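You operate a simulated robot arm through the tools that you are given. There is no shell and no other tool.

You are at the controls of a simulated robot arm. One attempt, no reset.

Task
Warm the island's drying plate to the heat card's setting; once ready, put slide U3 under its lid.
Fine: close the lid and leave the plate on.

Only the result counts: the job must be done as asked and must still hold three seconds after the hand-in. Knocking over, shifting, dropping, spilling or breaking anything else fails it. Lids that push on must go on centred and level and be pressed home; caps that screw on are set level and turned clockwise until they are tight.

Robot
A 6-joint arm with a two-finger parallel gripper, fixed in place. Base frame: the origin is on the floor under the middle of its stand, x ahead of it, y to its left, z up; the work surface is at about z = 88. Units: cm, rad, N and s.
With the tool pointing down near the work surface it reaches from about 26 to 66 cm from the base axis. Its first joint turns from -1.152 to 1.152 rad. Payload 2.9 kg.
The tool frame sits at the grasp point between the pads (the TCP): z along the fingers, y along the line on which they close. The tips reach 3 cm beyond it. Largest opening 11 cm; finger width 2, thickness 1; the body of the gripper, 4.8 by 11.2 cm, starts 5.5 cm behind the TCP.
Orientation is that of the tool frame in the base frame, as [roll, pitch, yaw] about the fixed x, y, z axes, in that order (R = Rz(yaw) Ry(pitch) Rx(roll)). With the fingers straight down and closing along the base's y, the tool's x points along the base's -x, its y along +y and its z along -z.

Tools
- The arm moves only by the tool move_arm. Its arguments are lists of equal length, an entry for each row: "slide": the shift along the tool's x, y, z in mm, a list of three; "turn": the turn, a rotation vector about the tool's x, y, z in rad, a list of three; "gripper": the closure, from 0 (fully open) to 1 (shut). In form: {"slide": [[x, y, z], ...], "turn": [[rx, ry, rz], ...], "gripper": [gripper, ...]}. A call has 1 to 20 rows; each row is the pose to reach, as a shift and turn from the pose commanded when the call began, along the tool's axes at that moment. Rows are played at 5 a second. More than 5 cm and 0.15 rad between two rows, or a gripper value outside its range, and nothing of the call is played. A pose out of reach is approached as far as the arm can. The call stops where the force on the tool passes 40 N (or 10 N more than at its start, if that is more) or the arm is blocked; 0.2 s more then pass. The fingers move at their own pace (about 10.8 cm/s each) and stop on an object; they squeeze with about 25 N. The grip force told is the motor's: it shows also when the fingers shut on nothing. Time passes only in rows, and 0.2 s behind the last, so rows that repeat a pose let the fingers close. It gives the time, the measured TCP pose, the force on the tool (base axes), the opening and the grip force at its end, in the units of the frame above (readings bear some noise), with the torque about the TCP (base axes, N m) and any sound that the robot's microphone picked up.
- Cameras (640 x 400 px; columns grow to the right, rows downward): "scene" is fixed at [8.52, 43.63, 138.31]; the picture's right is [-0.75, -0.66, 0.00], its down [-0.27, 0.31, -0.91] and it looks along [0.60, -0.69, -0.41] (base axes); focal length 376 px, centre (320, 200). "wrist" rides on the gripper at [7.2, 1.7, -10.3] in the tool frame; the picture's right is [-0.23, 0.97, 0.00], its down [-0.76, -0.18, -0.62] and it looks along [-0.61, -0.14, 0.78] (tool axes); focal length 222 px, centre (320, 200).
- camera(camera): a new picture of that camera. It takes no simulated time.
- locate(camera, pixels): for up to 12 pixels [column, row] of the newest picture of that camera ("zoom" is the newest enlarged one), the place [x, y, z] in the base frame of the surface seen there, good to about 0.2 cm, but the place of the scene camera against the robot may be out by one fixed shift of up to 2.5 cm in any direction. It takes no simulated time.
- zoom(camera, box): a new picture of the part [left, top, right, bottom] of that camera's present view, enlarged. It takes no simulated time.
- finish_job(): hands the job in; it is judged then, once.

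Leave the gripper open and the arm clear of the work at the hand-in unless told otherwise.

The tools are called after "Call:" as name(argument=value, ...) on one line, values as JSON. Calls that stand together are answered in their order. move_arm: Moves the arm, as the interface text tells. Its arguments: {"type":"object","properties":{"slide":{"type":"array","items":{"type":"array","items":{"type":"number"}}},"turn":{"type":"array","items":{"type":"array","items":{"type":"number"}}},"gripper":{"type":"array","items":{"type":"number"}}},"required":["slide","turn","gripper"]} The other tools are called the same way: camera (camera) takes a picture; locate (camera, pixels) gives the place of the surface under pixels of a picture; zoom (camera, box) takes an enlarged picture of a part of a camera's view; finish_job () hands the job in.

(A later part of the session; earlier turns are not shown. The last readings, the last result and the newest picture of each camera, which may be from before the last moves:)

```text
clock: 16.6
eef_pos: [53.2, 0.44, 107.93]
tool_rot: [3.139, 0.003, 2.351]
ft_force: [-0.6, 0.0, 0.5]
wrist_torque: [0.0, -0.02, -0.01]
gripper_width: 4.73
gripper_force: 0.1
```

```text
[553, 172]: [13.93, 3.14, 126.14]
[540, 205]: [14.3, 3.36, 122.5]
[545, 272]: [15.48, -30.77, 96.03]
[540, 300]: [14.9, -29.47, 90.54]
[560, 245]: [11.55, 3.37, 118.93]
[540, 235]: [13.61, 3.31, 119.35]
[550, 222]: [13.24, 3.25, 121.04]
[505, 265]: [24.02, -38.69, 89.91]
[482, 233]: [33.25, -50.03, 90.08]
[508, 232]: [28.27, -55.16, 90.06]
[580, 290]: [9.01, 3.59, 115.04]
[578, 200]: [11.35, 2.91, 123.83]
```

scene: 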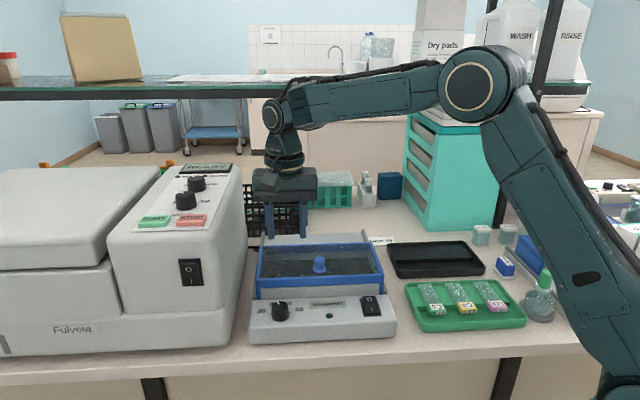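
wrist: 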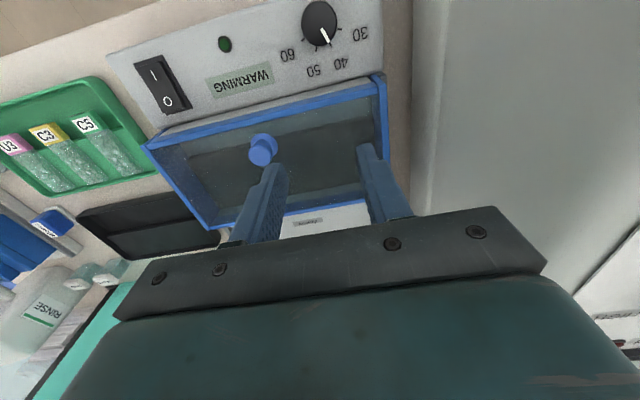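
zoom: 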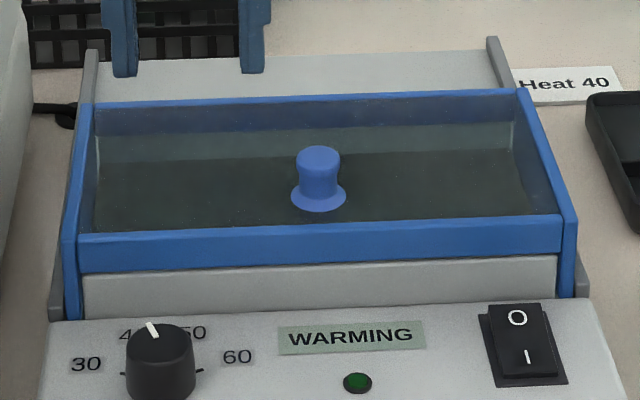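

The spray bottle's green cap is at about (15, −32, 98+), ~8 cm from U3's label; I'll need a narrow opening there. Moving at z≈108 to place the camera above U3.

Call:
move_arm(slide=[[-3, -42, 0], [-6, -84, 0], [-9, -126, 0], [-12, -168, 0], [-15, -210, 0], [-18, -252, 0], [-21, -294, 0], [-24, -336, 0], [-27, -378, 0], [-30, -415, 0], [-30, -415, 0]], turn=[[0, 0, 0], [0, 0, 0], [0, 0, 0], [0, 0, 0], [0, 0, 0], [0, 0, 0], [0, 0, 0], [0, 0, 0], [0, 0, 0], [0, 0, 0], [0, 0, 0]], gripper=[0.57, 0.57, 0.57, 0.57, 0.57, 0.57, 0.57, 0.57, 0.57, 0.57, 0.57])

Call:
camera(camera="wrist")

Call:
camera(camera="scene")

```text
clock: 19.1
eef_pos: [25.77, -31.21, 108.02]
tool_rot: [3.139, 0.003, 2.351]
ft_force: [-0.8, 0.4, 0.1]
wrist_torque: [-0.02, -0.03, -0.04]
gripper_width: 4.72
gripper_force: 0.1
```

```text
taken
```

wrist: 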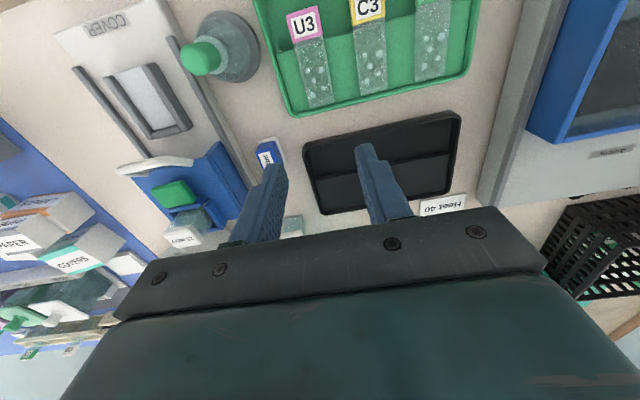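

```text
taken
```

scene: 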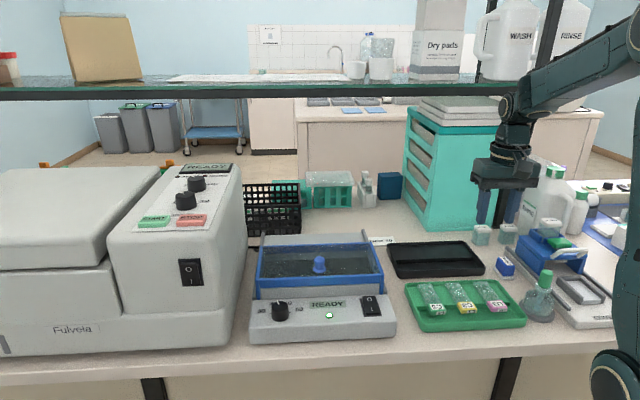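

The display now shows "READY" with the lamp lit. Zooming to confirm and measuring U3.

Call:
zoom(camera="scene", box=[240, 280, 400, 350])

Call:
zoom(camera="wrist", box=[240, 0, 400, 120])

Call:
locate(camera="zoom", pixels=[[182, 45], [320, 45], [250, 75], [190, 130], [325, 128], [192, 160], [322, 145], [285, 425], [360, 400], [250, 200], [140, 100], [300, 300]])

```text
4.00 times, centred on (320, 315) of scene
```

zoom: 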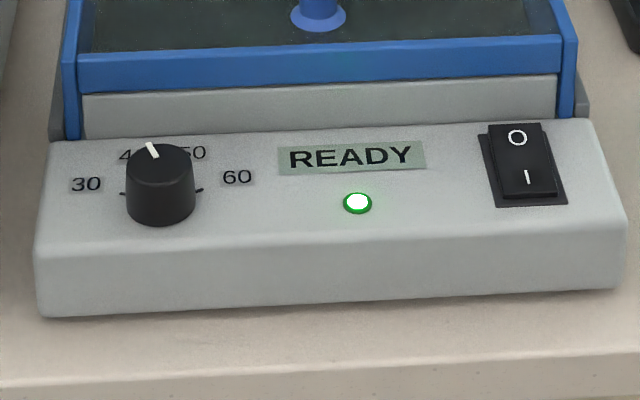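

```text
3.33 times, centred on (320, 60) of wrist
```

zoom: 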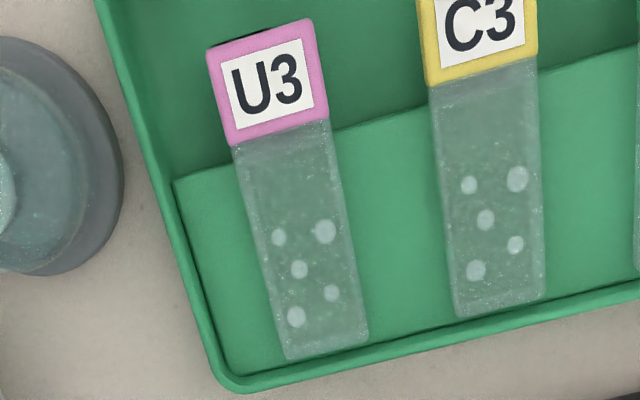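

```text
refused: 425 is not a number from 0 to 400
```

READY is confirmed, lamp lit. Measuring U3's block and glass.

Call:
locate(camera="zoom", pixels=[[212, 50], [312, 24], [268, 85], [236, 140], [325, 117], [245, 165], [330, 145], [292, 355], [363, 338], [300, 250], [200, 150], [220, 250]])

Call:
locate(camera="wrist", pixels=[[200, 58], [215, 50], [240, 50], [220, 30], [265, 20], [283, 100], [290, 115], [380, 30], [285, 25], [325, 15]])

```text
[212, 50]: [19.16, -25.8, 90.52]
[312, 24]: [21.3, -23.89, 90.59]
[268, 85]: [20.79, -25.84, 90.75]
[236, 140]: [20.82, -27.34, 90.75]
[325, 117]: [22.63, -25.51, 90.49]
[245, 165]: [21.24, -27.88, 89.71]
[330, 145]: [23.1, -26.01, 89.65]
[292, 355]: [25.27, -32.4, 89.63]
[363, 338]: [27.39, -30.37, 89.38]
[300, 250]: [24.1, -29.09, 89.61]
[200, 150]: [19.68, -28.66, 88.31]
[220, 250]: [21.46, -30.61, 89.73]
```

```text
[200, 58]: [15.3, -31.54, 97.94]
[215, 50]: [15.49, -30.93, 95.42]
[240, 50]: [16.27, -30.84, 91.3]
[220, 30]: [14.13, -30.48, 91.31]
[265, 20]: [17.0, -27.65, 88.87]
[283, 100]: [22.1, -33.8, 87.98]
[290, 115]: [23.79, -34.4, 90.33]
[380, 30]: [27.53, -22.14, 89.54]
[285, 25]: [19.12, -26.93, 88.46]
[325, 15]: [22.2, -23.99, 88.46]
```

U3's block: centre ≈(21.0, −25.65), top z≈90.65, ~2.6 cm wide, hanging over the tray's trench (floor 88.4). First I'll open the lid: moving back above its knob near (49.4, −4.0).

Call:
move_arm(slide=[[3, 40, 0], [6, 80, 0], [9, 120, 0], [12, 160, 0], [15, 200, 0], [18, 240, 0], [21, 280, 0], [24, 320, 0], [27.3, 359.2, 0], [27.3, 359.2, 20], [27.3, 359.2, 20]], turn=[[0, 0, 0], [0, 0, 0], [0, 0, 0], [0, 0, 0], [0, 0, 0], [0, 0, 0], [0, 0, 0], [0, 0, 0], [0, 0, 0], [0, 0, -0.005], [0, 0, -0.005]], gripper=[0.57, 0.57, 0.57, 0.57, 0.57, 0.57, 0.57, 0.57, 0.57, 0.6, 0.6])

Call:
camera(camera="wrist")

Call:
zoom(camera="wrist", box=[260, 100, 380, 200])

Call:
locate(camera="wrist", pixels=[[320, 130], [320, 140], [320, 150], [310, 140], [330, 140], [320, 160], [250, 110]])

```text
clock: 21.4
eef_pos: [49.37, -3.74, 105.8]
tool_rot: [3.139, 0.005, 2.356]
ft_force: [-0.3, 0.0, 0.8]
wrist_torque: [0.02, 0.01, -0.01]
gripper_width: 4.42
gripper_force: 0.0
```

```text
taken
```

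wrist: 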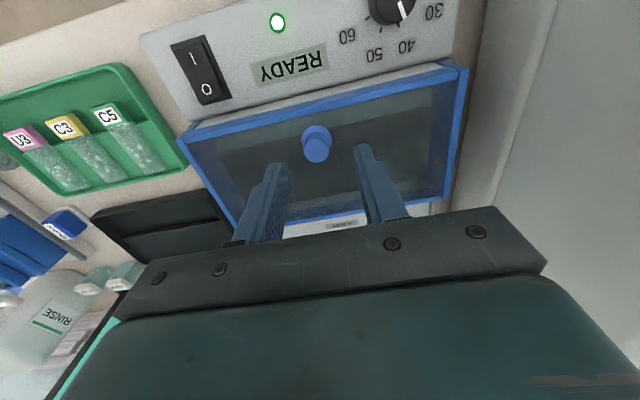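

```text
4.00 times, centred on (320, 150) of wrist
```

zoom: 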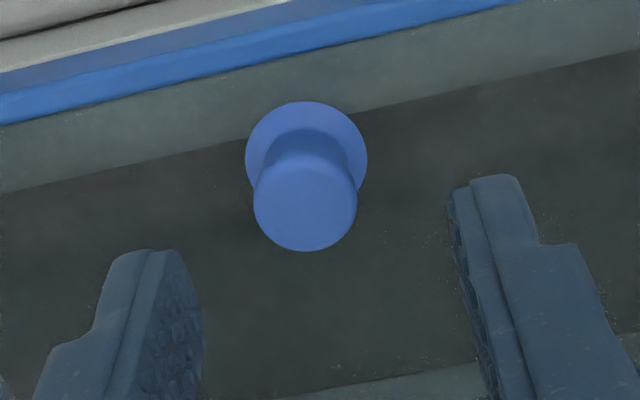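

```text
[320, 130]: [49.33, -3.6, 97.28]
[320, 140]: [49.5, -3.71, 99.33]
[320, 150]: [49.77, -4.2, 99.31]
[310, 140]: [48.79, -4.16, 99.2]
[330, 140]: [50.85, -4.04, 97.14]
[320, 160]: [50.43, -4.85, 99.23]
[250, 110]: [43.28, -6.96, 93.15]
```

Call:
locate(camera="zoom", pixels=[[305, 210], [258, 205], [352, 205], [305, 170], [305, 247], [248, 155], [364, 155], [305, 104]])

Call:
zoom(camera="scene", box=[295, 245, 345, 280])

```text
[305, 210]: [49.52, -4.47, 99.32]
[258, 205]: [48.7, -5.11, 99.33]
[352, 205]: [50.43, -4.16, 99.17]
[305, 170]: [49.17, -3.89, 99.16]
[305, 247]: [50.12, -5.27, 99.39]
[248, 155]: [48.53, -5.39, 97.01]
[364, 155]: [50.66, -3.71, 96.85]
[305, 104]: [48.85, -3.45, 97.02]
```

```text
11.43 times, centred on (320, 262) of scene
```

zoom: 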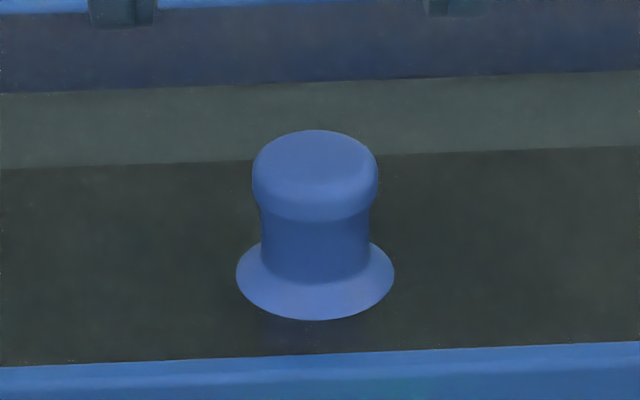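

Knob centre ≈(49.6, −4.6), cap ≈2 cm wide, top 99.35, flange at 97. Aligning and lowering to TCP z≈100.8 (tips 97.8), then closing.

Call:
move_arm(slide=[[-7.7, -4.5, 15], [-7.7, -4.5, 30], [-7.7, -4.5, 42], [-7.7, -4.5, 50], [-7.7, -4.5, 50], [-7.7, -4.5, 50], [-7.7, -4.5, 50], [-7.7, -4.5, 50], [-7.7, -4.5, 50]], turn=[[0, 0, 0], [0, 0, 0], [0, 0, 0], [0, 0, 0], [0, 0, 0], [0, 0, 0], [0, 0, 0], [0, 0, 0], [0, 0, 0]], gripper=[0.6, 0.6, 0.6, 0.6, 0.7, 0.8, 0.9, 0.9, 0.9])

Call:
camera(camera="scene")

Call:
zoom(camera="scene", box=[250, 180, 390, 300])

```text
clock: 23.4
eef_pos: [49.58, -4.63, 100.95]
tool_rot: [-3.141, 0.001, 2.356]
ft_force: [-13.4, -14.0, -0.9]
wrist_torque: [-0.26, 0.18, -0.02]
gripper_width: 2.02
gripper_force: 45.6
```

```text
taken
```

scene: 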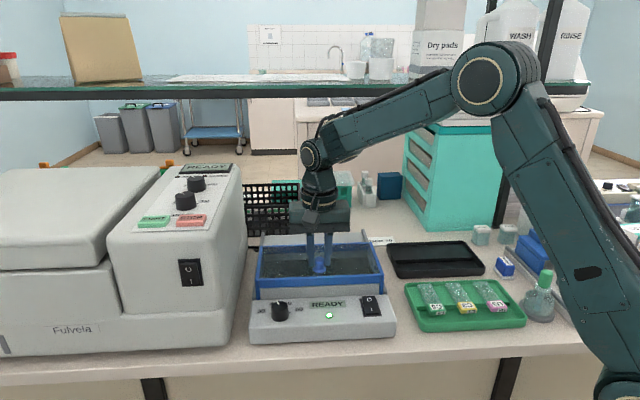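

```text
3.33 times, centred on (320, 240) of scene
```

zoom: 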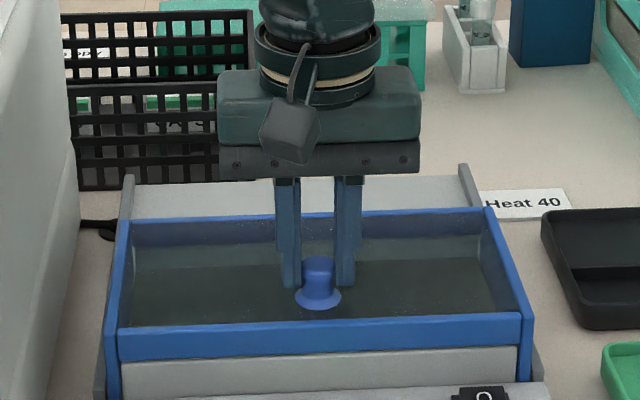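

Gripped the knob (2.02 cm). A sideways load of ~19 N shows the grip is slightly off-centre, so I'll ease 1.5 mm along −y, then gently try sliding the lid back (tool −x) by 1 cm.

Call:
move_arm(slide=[[0, -0.8, 0], [0, -1.5, 0], [0, -1.5, 0]], turn=[[0, 0, 0], [0, 0, 0], [0, 0, 0]], gripper=[0.9, 0.9, 0.9])

Call:
move_arm(slide=[[-3, 0, 0], [-6, 0, 0], [-10, 0, 0], [-10, 0, 0]], turn=[[0, 0, 0], [0, 0, 0], [0, 0, 0], [0, 0, 0]], gripper=[0.9, 0.9, 0.9, 0.9])

Call:
zoom(camera="scene", box=[250, 180, 390, 300])

```text
clock: 24.2
eef_pos: [49.53, -4.5, 100.95]
tool_rot: [3.139, 0.004, 2.357]
ft_force: [-1.5, -8.8, -15.3]
wrist_torque: [-0.04, 0.08, 0.04]
gripper_width: 1.97
gripper_force: 45.0
```

```text
clock: 25.2
eef_pos: [50.2, -5.31, 100.93]
tool_rot: [3.14, 0.003, 2.358]
ft_force: [-3.5, -1.9, -21.6]
wrist_torque: [0.31, 0.32, 0.08]
gripper_width: 1.97
gripper_force: 44.8
```

```text
3.33 times, centred on (320, 240) of scene
```

zoom: 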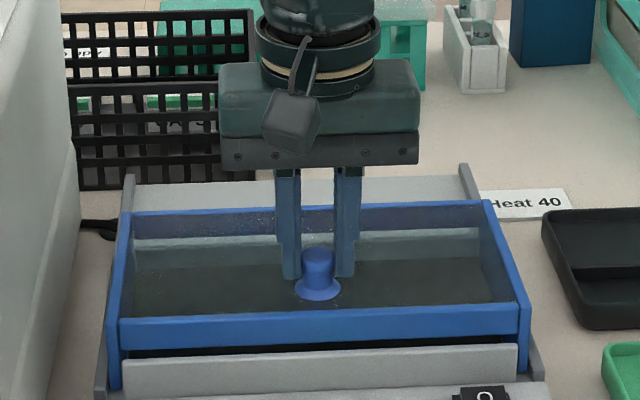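

The lid slides back (a gap opened at its front, same level). I'll relieve the vertical load by lowering 1 mm and continue sliding back 8.5 cm more in 1 cm steps.

Call:
move_arm(slide=[[0, 0, 1], [-10, 0, 1], [-20, 0, 1], [-30, 0, 1], [-40, 0, 1], [-50, 0, 1], [-60, 0, 1], [-70, 0, 1], [-80, 0, 1], [-85, 0, 1], [-85, 0, 1]], turn=[[0, 0, 0], [0, 0, 0], [0, 0, 0], [0, 0, 0], [0, 0, 0], [0, 0, 0], [0, 0, 0], [0, 0, 0], [0, 0, 0], [0, 0, 0], [0, 0, 0]], gripper=[0.9, 0.9, 0.9, 0.9, 0.9, 0.9, 0.9, 0.9, 0.9, 0.9, 0.9])

Call:
camera(camera="scene")

Call:
zoom(camera="scene", box=[240, 180, 400, 330])

```text
clock: 27.6
eef_pos: [56.4, -11.46, 100.92]
tool_rot: [3.138, 0.003, 2.358]
ft_force: [1.2, 1.8, -5.2]
wrist_torque: [0.31, 0.24, 0.05]
gripper_width: 2.01
gripper_force: 44.6
```

```text
taken
```

scene: 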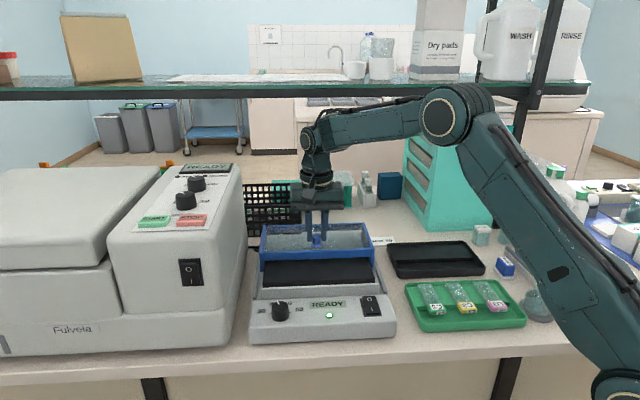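

```text
2.67 times, centred on (320, 255) of scene
```

zoom: 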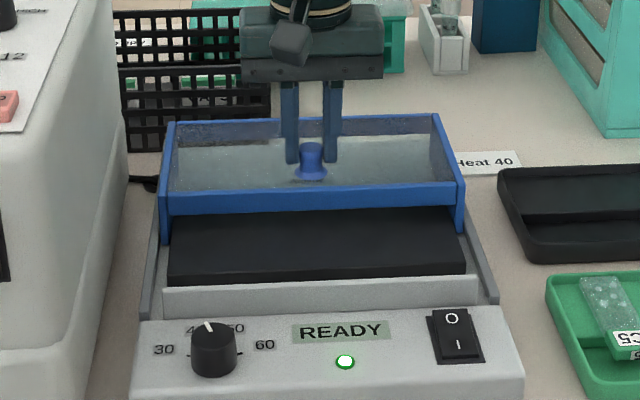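

The plate (dark) is now exposed; lid moved back 9.7 cm. I'll try a few more millimetres gently, to see whether it's at its stop.

Call:
move_arm(slide=[[-2, 0, 0], [-4, 0, 0], [-6, 0, 0], [-6, 0, 0]], turn=[[0, 0, 0], [0, 0, 0], [0, 0, 0], [0, 0, 0]], gripper=[0.9, 0.9, 0.9, 0.9])

Call:
zoom(camera="scene", box=[240, 180, 400, 330])

```text
clock: 28.6
eef_pos: [56.83, -11.8, 100.96]
tool_rot: [3.14, 0.002, 2.357]
ft_force: [3.5, 4.6, -4.7]
wrist_torque: [0.05, -0.11, 0.01]
gripper_width: 1.98
gripper_force: 44.9
```

```text
2.67 times, centred on (320, 255) of scene
```

zoom: 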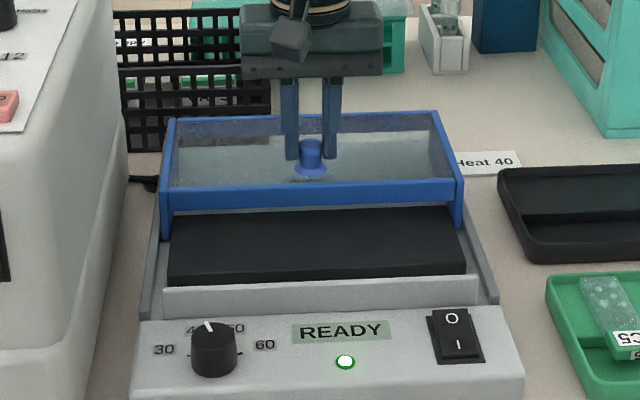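

The plate's rear edge is now clear of the lid (lid moved ≈10.2 cm, no stop hit). That's enough; releasing the knob and rising.

Call:
move_arm(slide=[[0, 0, 0], [0, 0, 0], [0, 0, 0], [0, 0, -25], [0, 0, -50], [0, 0, -75], [0, 0, -75]], turn=[[0, 0, 0], [0, 0, 0], [0, 0, 0], [0, 0, 0], [0, 0, 0], [0, 0, 0], [0, 0, 0]], gripper=[0.75, 0.6, 0.6, 0.6, 0.6, 0.6, 0.6])

Call:
camera(camera="wrist")

Call:
camera(camera="scene")

```text
clock: 30.2
eef_pos: [56.7, -11.84, 108.53]
tool_rot: [3.14, 0.003, 2.355]
ft_force: [-0.1, 0.2, 0.1]
wrist_torque: [0.0, 0.02, -0.02]
gripper_width: 4.43
gripper_force: 0.0
```

```text
taken
```

wrist: 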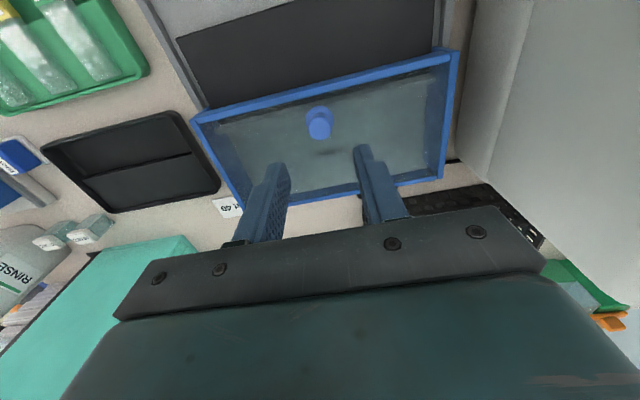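

```text
taken
```

scene: 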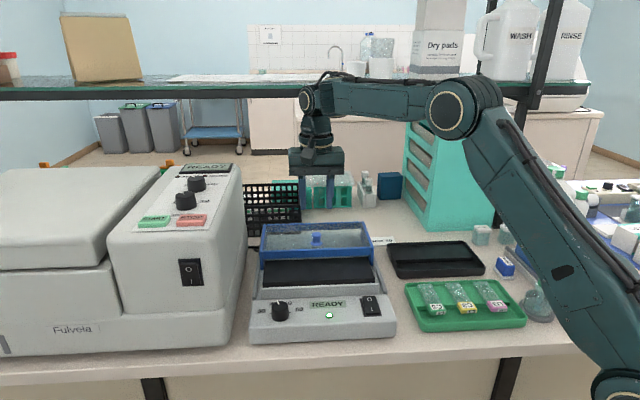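

Measuring the open plate: moving 9 cm toward the front so the camera sees the whole plate and trench.

Call:
move_arm(slide=[[45, 0, 0], [85, 0, 0], [85, 0, 0]], turn=[[0, 0, 0], [0, 0, 0], [0, 0, 0]], gripper=[0.65, 0.65, 0.65])

Call:
camera(camera="wrist")

Call:
zoom(camera="wrist", box=[150, 60, 450, 240])

```text
clock: 31.1
eef_pos: [50.86, -5.58, 108.3]
tool_rot: [3.138, 0.003, 2.356]
ft_force: [0.3, -0.8, 0.1]
wrist_torque: [-0.01, 0.0, -0.04]
gripper_width: 3.84
gripper_force: 0.1
```

```text
taken
```

wrist: 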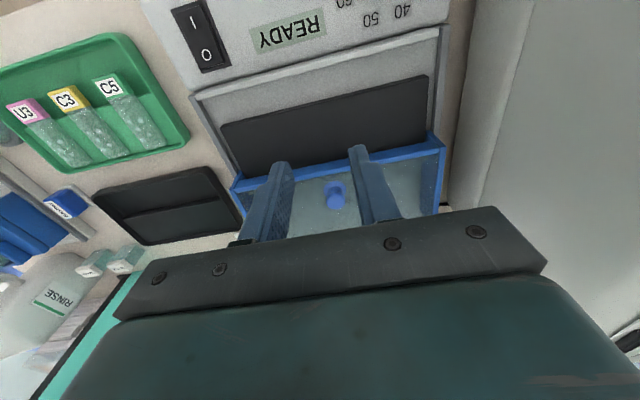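

```text
2.13 times, centred on (300, 150) of wrist
```

zoom: 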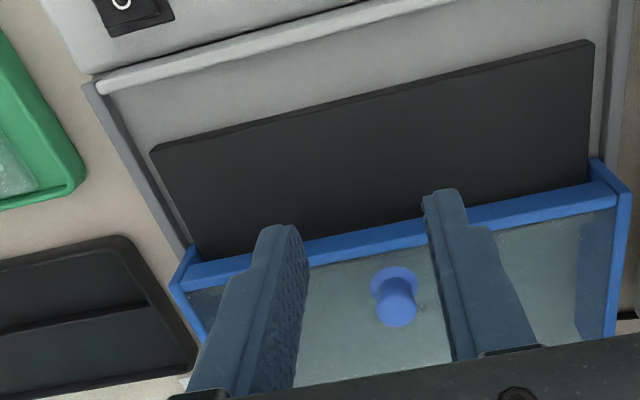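

Call:
locate(camera="zoom", pixels=[[152, 150], [592, 42], [370, 97], [370, 80], [370, 40], [250, 70], [360, 20], [195, 248], [585, 175], [370, 150], [380, 225], [300, 180]])

Call:
locate(camera="zoom", pixels=[[110, 82], [110, 90], [600, 5], [250, 45], [250, 55], [470, 20], [450, 120], [500, 190], [180, 180], [160, 145], [165, 180], [395, 320]])

```text
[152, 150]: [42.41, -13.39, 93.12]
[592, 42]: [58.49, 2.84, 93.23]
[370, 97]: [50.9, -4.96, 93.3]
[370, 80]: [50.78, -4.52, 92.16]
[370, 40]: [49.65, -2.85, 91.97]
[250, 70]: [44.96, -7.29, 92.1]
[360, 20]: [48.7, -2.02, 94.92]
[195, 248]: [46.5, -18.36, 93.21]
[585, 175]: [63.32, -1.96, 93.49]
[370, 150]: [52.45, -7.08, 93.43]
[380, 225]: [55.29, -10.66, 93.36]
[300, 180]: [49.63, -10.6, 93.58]
```

```text
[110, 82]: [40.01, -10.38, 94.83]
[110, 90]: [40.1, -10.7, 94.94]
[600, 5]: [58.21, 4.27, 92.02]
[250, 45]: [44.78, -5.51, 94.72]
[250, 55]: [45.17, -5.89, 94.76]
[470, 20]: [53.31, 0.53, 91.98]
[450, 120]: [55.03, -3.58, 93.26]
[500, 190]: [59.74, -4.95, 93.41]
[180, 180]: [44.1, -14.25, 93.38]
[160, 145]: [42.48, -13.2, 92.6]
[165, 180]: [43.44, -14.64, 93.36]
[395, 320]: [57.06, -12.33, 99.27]
```

Plate: top z≈93.35, front edge at 3.6 cm behind the lid's closed front line, trench floor 92.0, front wall top 94.85. Now going above U3's label block (≈(21.0, −25.6)) with a 3.7 cm opening.

Call:
move_arm(slide=[[8, -39, 0], [16, -78, 0], [24, -117, 0], [32, -156, 0], [40, -195, 0], [48, -234, 0], [56, -273, 0], [64, -312, 0], [71, -352.7, 0], [71, -352.7, 30], [71, -352.7, 30]], turn=[[0, 0, 0], [0, 0, 0], [0, 0, 0], [0, 0, 0], [0, 0, 0], [0, 0, 0], [0, 0, 0], [0, 0, 0], [0, 0, 0], [0, 0, 0], [0, 0, 0]], gripper=[0.65, 0.66, 0.66, 0.66, 0.66, 0.66, 0.66, 0.66, 0.66, 0.66, 0.66])

Call:
camera(camera="wrist")

Call:
camera(camera="scene")

Call:
zoom(camera="wrist", box=[240, 70, 400, 170])

```text
clock: 33.5
eef_pos: [20.72, -25.67, 105.4]
tool_rot: [3.141, 0.005, 2.358]
ft_force: [0.4, -0.1, 0.7]
wrist_torque: [0.04, 0.02, 0.0]
gripper_width: 3.77
gripper_force: 0.0
```

```text
taken
```

wrist: 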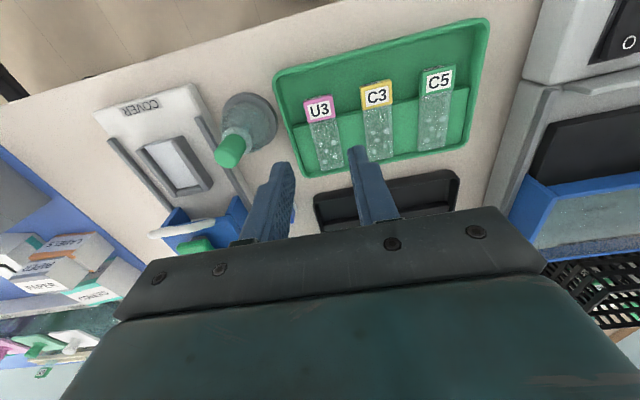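

```text
taken
```

scene: 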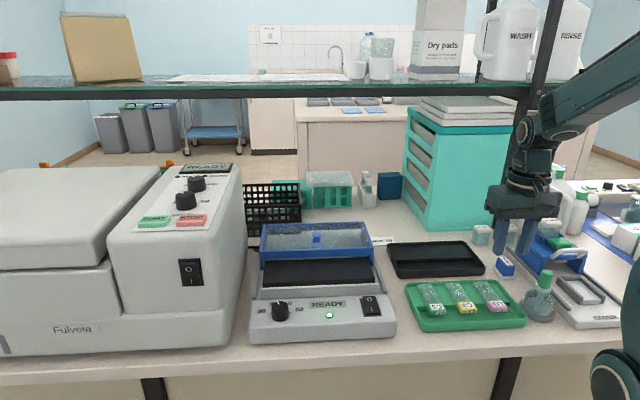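

```text
4.00 times, centred on (320, 120) of wrist
```

zoom: 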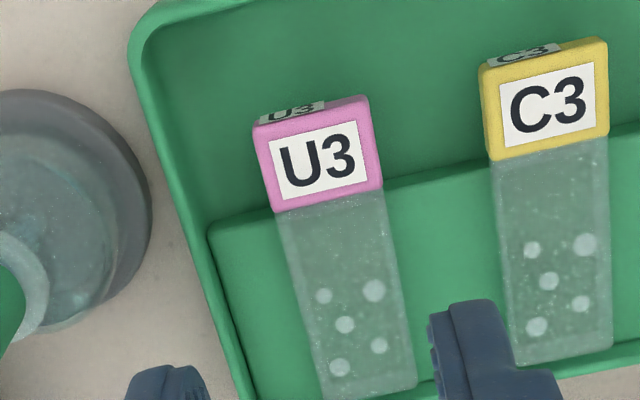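

Call:
locate(camera="zoom", pixels=[[258, 130], [368, 102], [276, 208], [380, 187], [318, 158], [340, 390], [400, 385], [250, 214], [430, 178], [215, 225], [185, 200], [290, 98]])

Call:
locate(camera="wrist", pixels=[[231, 140], [223, 155], [240, 145], [225, 148], [232, 158], [292, 100], [285, 75], [310, 90]])

Call:
zoom(camera="scene", box=[460, 250, 560, 340])

```text
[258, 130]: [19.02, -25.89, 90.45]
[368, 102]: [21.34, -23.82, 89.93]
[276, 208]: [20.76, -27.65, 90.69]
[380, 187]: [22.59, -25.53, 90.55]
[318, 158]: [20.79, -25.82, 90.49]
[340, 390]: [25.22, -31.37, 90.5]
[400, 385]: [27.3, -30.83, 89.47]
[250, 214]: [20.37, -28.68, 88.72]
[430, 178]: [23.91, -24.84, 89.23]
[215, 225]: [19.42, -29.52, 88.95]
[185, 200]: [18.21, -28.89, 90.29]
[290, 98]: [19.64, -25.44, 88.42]
```

```text
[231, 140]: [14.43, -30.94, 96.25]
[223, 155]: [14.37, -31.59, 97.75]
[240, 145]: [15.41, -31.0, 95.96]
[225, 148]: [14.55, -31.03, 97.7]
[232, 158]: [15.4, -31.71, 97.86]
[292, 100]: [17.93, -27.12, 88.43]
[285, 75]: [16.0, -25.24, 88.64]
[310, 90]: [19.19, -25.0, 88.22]
```

```text
4.44 times, centred on (510, 295) of scene
```

zoom: 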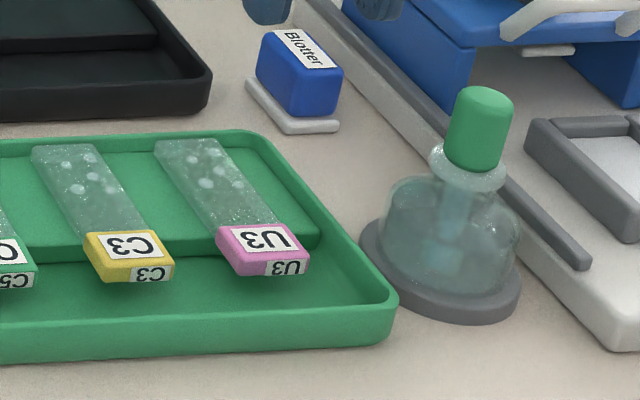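

Block centre ≈(20.95, −25.68), with ~1 cm spare to the tray wall and ~1.8 cm between gripper body and the bottle cap. Descending first to tips just above the block (TCP ≈ 95).

Call:
move_arm(slide=[[-1, 1.5, 35], [-1, 1.5, 70], [-1, 1.5, 95], [-1, 1.5, 104], [-1, 1.5, 104]], turn=[[0, 0, 0], [0, 0, 0], [0, 0, 0], [0, 0, 0], [0, 0, 0]], gripper=[0.66, 0.66, 0.66, 0.66, 0.66])

Call:
camera(camera="wrist")

Call:
zoom(camera="wrist", box=[240, 100, 400, 220])

Call:
camera(camera="scene")

Call:
zoom(camera="scene", box=[430, 220, 580, 340])

```text
clock: 34.6
eef_pos: [20.9, -25.68, 94.81]
tool_rot: [3.138, 0.003, 2.355]
ft_force: [-0.6, 0.0, 0.4]
wrist_torque: [0.0, 0.03, 0.02]
gripper_width: 3.73
gripper_force: 0.1
```

```text
taken
```

wrist: 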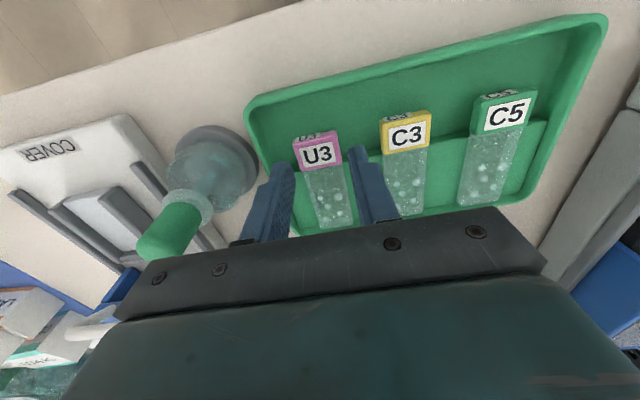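

```text
3.33 times, centred on (320, 160) of wrist
```

zoom: 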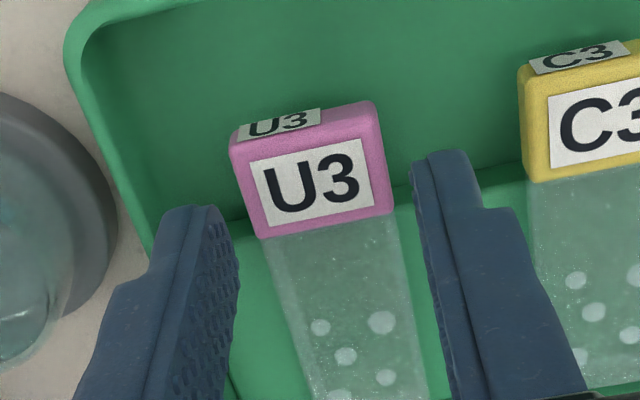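

```text
taken
```

scene: 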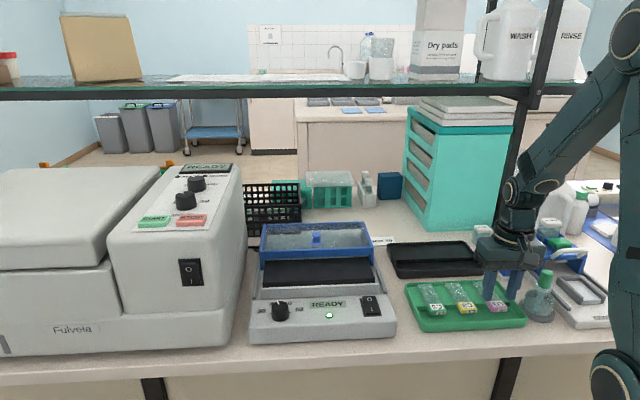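

```text
3.33 times, centred on (505, 280) of scene
```

zoom: 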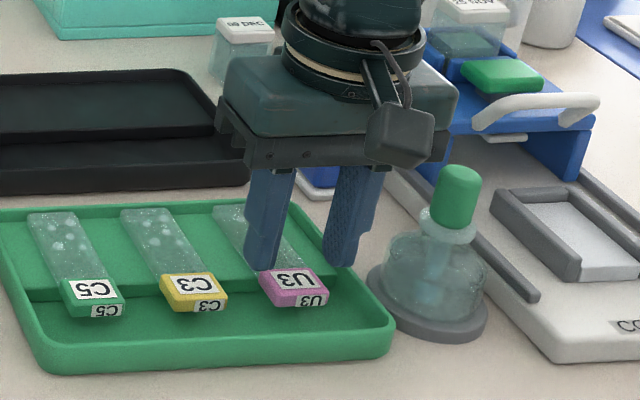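

The block is centred between the fingers. Lowering 25 mm (tips ≈ 89.3) and closing.

Call:
move_arm(slide=[[0, 0, 10], [0, 0, 18], [0, 0, 25], [0, 0, 25], [0, 0, 25], [0, 0, 25], [0, 0, 25]], turn=[[0, 0, 0], [0, 0, 0], [0, 0, 0], [0, 0, 0], [0, 0, 0], [0, 0, 0], [0, 0, 0]], gripper=[0.66, 0.66, 0.66, 0.72, 0.8, 0.82, 0.82])

Call:
camera(camera="scene")

Call:
zoom(camera="scene", box=[430, 220, 580, 340])

Call:
camera(camera="wrist")

Call:
zoom(camera="wrist", box=[240, 100, 400, 220])

```text
clock: 36.2
eef_pos: [20.97, -25.59, 92.4]
tool_rot: [3.139, 0.003, 2.357]
ft_force: [0.8, -0.8, 1.6]
wrist_torque: [-0.01, -0.01, 0.0]
gripper_width: 3.12
gripper_force: 24.9
```

```text
taken
```

scene: 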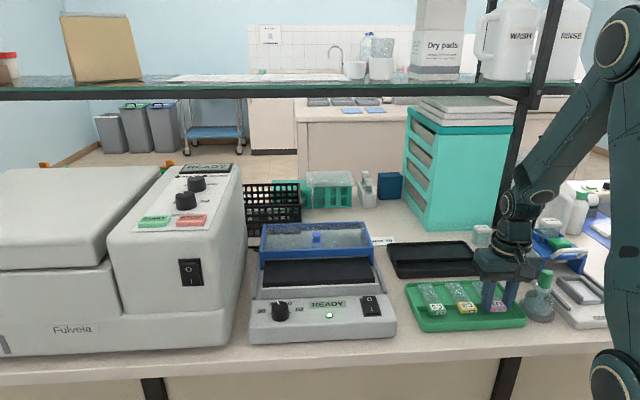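

```text
3.33 times, centred on (505, 280) of scene
```

zoom: 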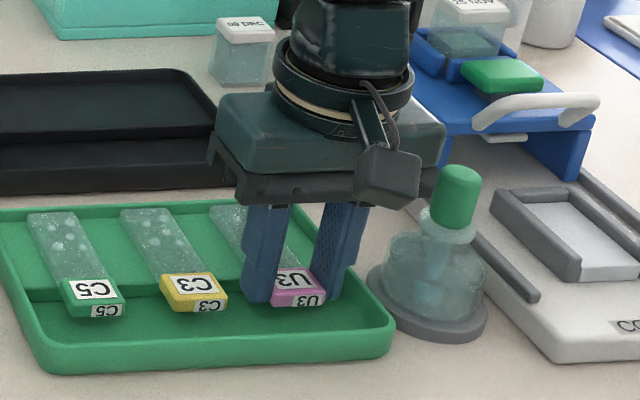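

```text
taken
```

wrist: 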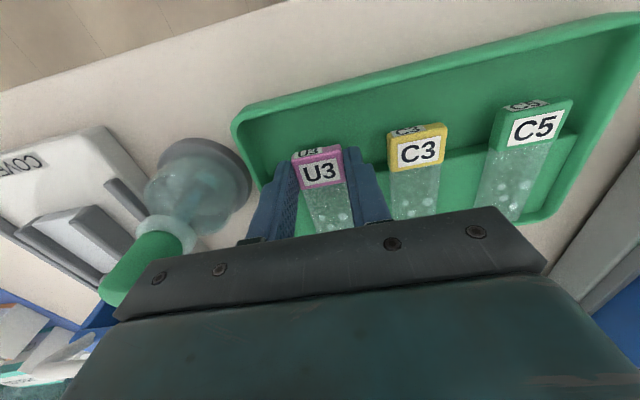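

```text
3.33 times, centred on (320, 160) of wrist
```

zoom: 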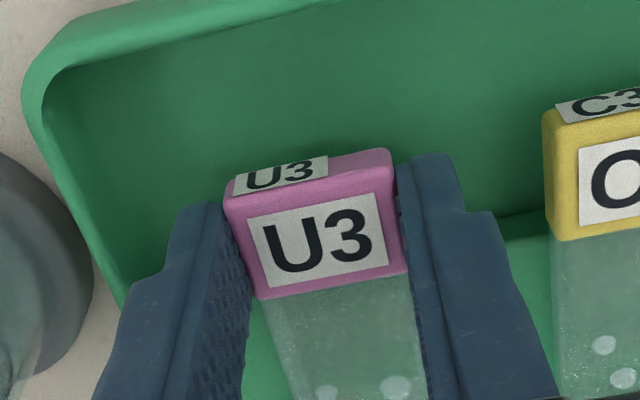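

U3 is held (opening stopped at 3.12 cm). Lifting slowly and checking the hold.

Call:
move_arm(slide=[[0, 0, -5], [0, 0, -12], [0, 0, -20], [0, 0, -40], [0, 0, -60], [0, 0, -80], [0, 0, -80]], turn=[[0, 0, 0], [0, 0, 0], [0, 0, 0], [0, 0, 0], [0, 0, 0], [0, 0, 0], [0, 0, 0]], gripper=[0.9, 0.9, 0.9, 0.9, 0.9, 0.9, 0.9])

Call:
camera(camera="scene")

Call:
zoom(camera="scene", box=[430, 190, 580, 340])

Call:
camera(camera="wrist")

Call:
zoom(camera="wrist", box=[240, 100, 400, 220])

```text
clock: 37.9
eef_pos: [20.95, -25.7, 100.49]
tool_rot: [3.141, 0.003, 2.355]
ft_force: [-0.6, 0.1, 0.2]
wrist_torque: [-0.02, -0.01, 0.01]
gripper_width: 1.1
gripper_force: 0.2
```

```text
taken
```

scene: 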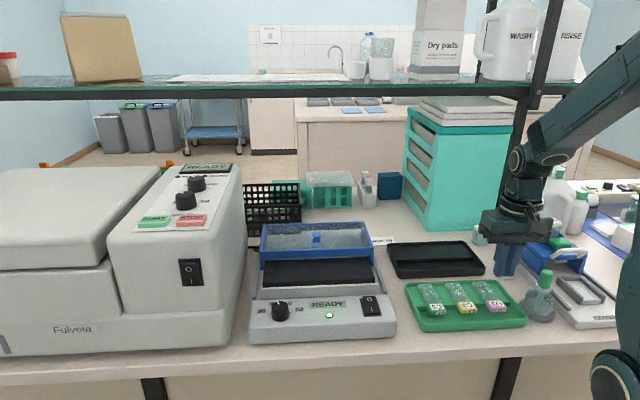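

```text
2.67 times, centred on (505, 265) of scene
```

zoom: 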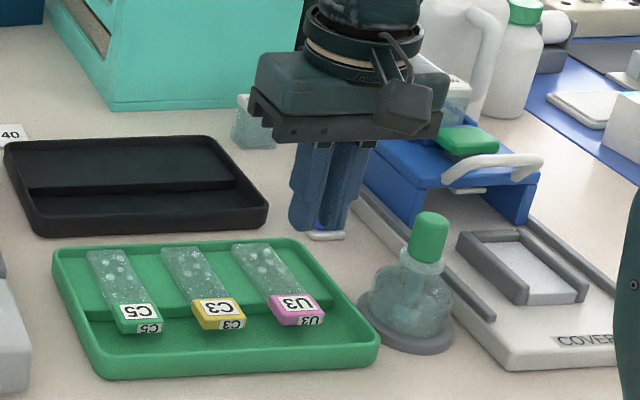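

```text
taken
```

wrist: 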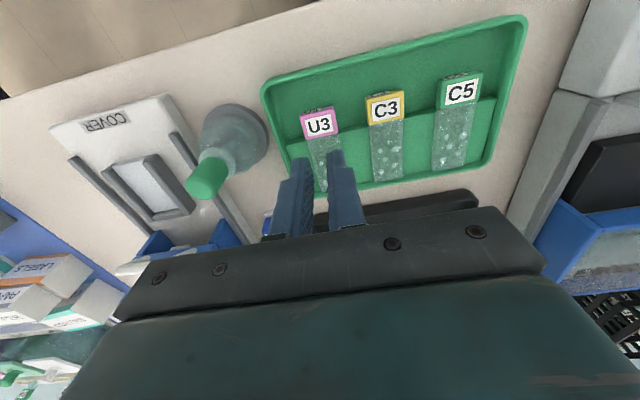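

```text
3.33 times, centred on (320, 160) of wrist
```

zoom: 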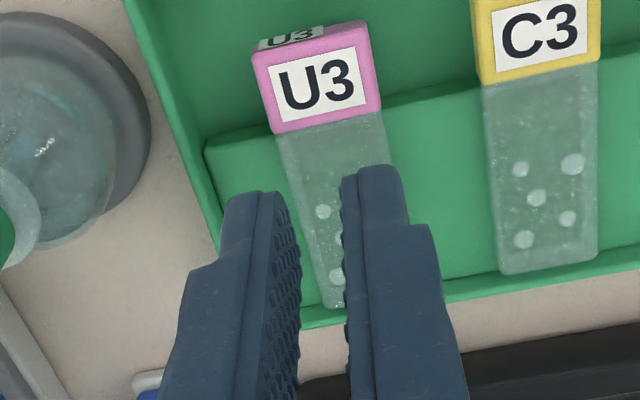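

The fingers slipped off – U3 is still in the tray and the fingers are empty. I'll check whether it moved and where the block's underside is.

Call:
zoom(camera="scene", box=[460, 260, 530, 330])

Call:
locate(camera="zoom", pixels=[[245, 190], [335, 170], [275, 235], [370, 220], [280, 250], [370, 240], [330, 235], [300, 120], [330, 300], [200, 200]])

Call:
zoom(camera="wrist", box=[260, 80, 380, 180])

Call:
locate(camera="zoom", pixels=[[245, 140], [352, 110], [262, 210], [370, 190], [305, 165], [270, 115], [290, 230], [350, 215]])

```text
5.71 times, centred on (495, 295) of scene
```

zoom: 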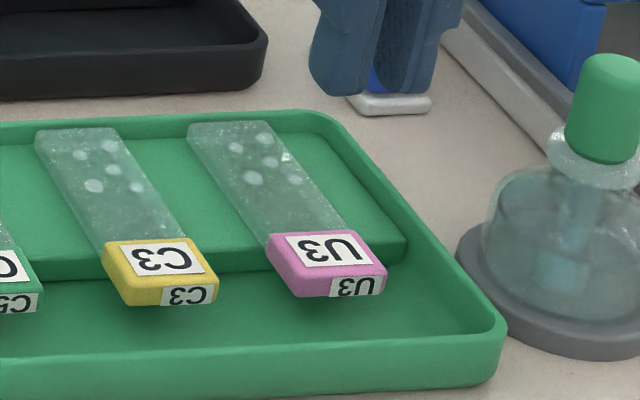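

```text
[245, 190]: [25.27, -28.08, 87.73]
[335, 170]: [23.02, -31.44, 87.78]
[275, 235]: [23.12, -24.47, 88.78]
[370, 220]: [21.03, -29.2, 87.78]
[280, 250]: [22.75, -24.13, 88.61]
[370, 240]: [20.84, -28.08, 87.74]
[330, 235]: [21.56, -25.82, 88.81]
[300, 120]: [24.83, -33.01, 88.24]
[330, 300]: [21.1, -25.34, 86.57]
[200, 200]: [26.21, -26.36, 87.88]
```

```text
4.00 times, centred on (320, 130) of wrist
```

zoom: 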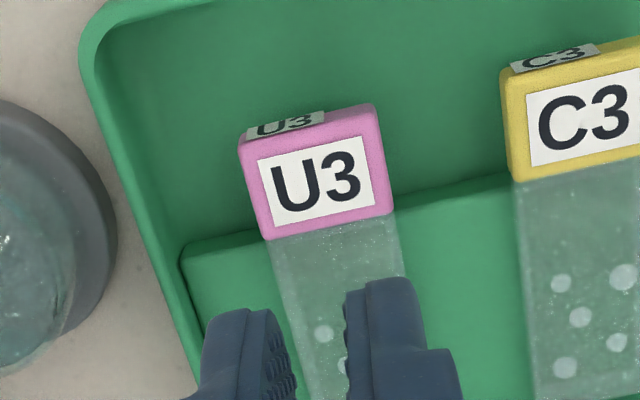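

```text
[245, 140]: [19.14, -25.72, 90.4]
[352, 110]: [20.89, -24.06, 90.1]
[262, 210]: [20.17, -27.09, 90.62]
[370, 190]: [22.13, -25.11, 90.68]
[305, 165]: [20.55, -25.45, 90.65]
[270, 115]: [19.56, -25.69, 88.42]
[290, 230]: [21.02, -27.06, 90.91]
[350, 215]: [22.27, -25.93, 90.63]
```

Call:
locate(camera="zoom", pixels=[[246, 150], [375, 118], [388, 207], [268, 230], [318, 180], [325, 120], [258, 140], [250, 180]])

Call:
zoom(camera="scene", box=[480, 275, 520, 315])

Call:
locate(camera="zoom", pixels=[[240, 215], [385, 215], [295, 280], [455, 275], [300, 320], [450, 310], [370, 290], [370, 330], [370, 345], [300, 335]])

```text
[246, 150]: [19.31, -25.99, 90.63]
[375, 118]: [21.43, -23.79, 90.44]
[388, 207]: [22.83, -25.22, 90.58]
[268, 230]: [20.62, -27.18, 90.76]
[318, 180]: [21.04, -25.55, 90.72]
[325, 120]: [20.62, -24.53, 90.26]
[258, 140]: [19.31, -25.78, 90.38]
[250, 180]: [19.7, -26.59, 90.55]
```

```text
10.00 times, centred on (500, 295) of scene
```

zoom: 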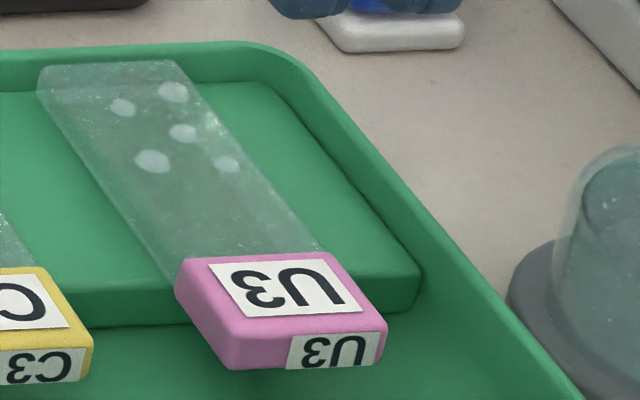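

```text
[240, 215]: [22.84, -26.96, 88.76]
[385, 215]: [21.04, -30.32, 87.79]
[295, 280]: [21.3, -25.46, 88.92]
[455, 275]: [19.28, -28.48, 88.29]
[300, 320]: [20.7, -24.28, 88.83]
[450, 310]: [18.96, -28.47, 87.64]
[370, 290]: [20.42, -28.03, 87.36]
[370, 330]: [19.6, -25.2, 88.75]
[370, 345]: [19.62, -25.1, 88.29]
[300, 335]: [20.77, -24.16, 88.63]
```

The block's top is ≈3.0 × 2.0 cm at centre (21.05, −25.55) and its underside is ~89.6, so only the very fingertip was engaged. I'll reopen, go 7 mm deeper (tips ≈ 88.75, floor 88.4) and grip again.

Call:
move_arm(slide=[[0, 0, 0], [0, 1.2, 0], [0, 1.2, 30], [0, 1.2, 60], [0, 1.2, 75], [0, 1.2, 83], [0, 1.2, 87], [0, 1.2, 87]], turn=[[0, 0, 0], [0, 0, 0], [0, 0, 0], [0, 0, 0], [0, 0, 0], [0, 0, 0], [0, 0, 0], [0, 0, 0]], gripper=[0.64, 0.64, 0.64, 0.64, 0.64, 0.64, 0.64, 0.64])

Call:
camera(camera="wrist")

Call:
zoom(camera="wrist", box=[240, 100, 400, 220])

Call:
zoom(camera="scene", box=[450, 240, 550, 330])

```text
clock: 39.6
eef_pos: [21.02, -25.59, 91.71]
tool_rot: [3.137, 0.003, 2.356]
ft_force: [0.3, -0.1, 0.1]
wrist_torque: [-0.02, 0.05, -0.03]
gripper_width: 3.95
gripper_force: 0.1
```

```text
taken
```

wrist: 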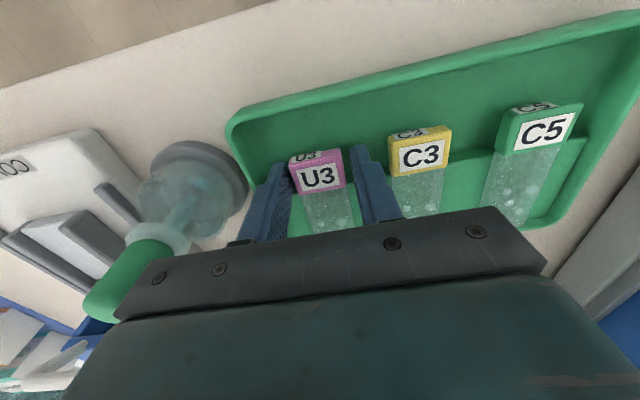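

```text
3.33 times, centred on (320, 160) of wrist
```

zoom: 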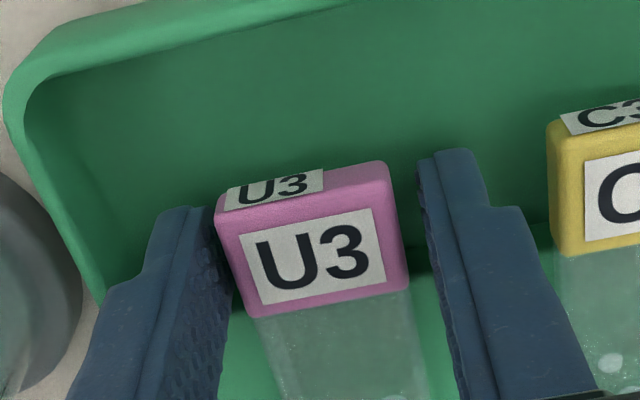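

```text
4.44 times, centred on (500, 285) of scene
```

zoom: 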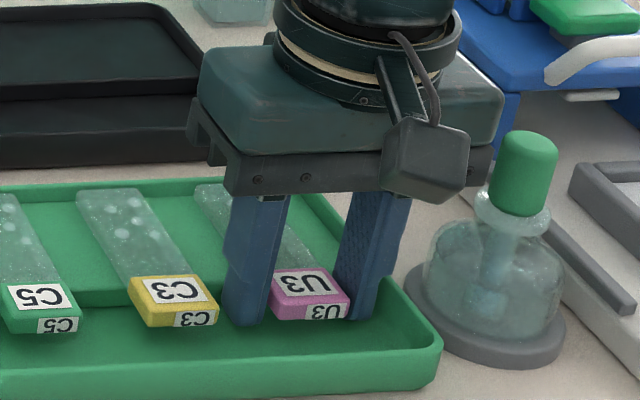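

Fingers are now well below the block's underside. Closing gradually.

Call:
move_arm(slide=[[0, -0.5, 0], [0, -0.5, 0], [0, -0.5, 0], [0, -0.5, 0], [0, -0.5, 0], [0, -0.5, 0], [0, -0.5, 0], [0, -0.5, 0]], turn=[[0, 0, 0], [0, 0, 0], [0, 0, 0], [0, 0, 0], [0, 0, 0], [0, 0, 0], [0, 0, 0], [0, 0, 0]], gripper=[0.67, 0.7, 0.72, 0.75, 0.8, 0.9, 0.9, 0.9])

Call:
camera(camera="wrist")

Call:
zoom(camera="wrist", box=[240, 100, 400, 220])

Call:
zoom(camera="scene", box=[450, 240, 550, 330])

```text
clock: 41.5
eef_pos: [21.15, -25.68, 91.69]
tool_rot: [3.141, 0.005, 2.357]
ft_force: [-0.7, -1.1, 0.4]
wrist_torque: [0.02, 0.02, 0.01]
gripper_width: 3.11
gripper_force: 24.9
```

```text
taken
```

wrist: 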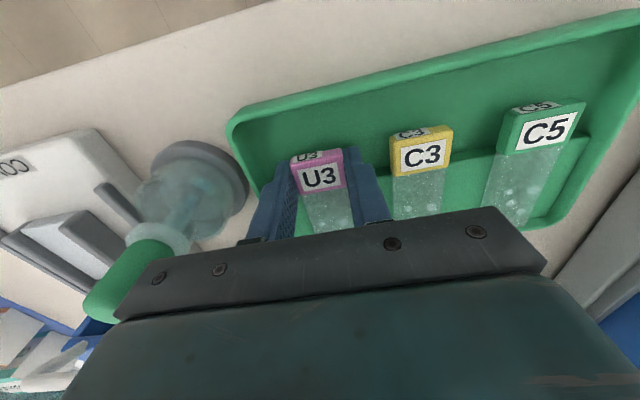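

```text
3.33 times, centred on (320, 160) of wrist
```

zoom: 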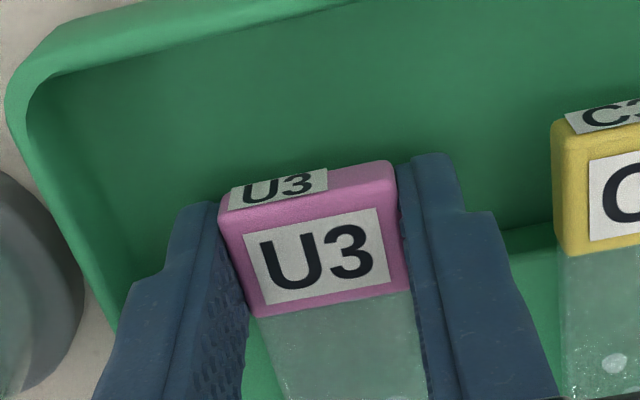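

```text
4.44 times, centred on (500, 285) of scene
```

zoom: 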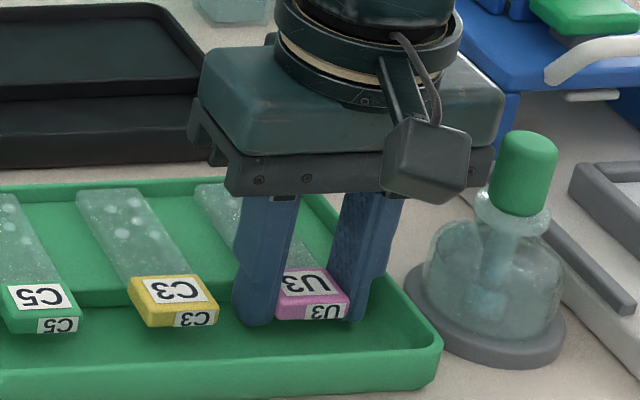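

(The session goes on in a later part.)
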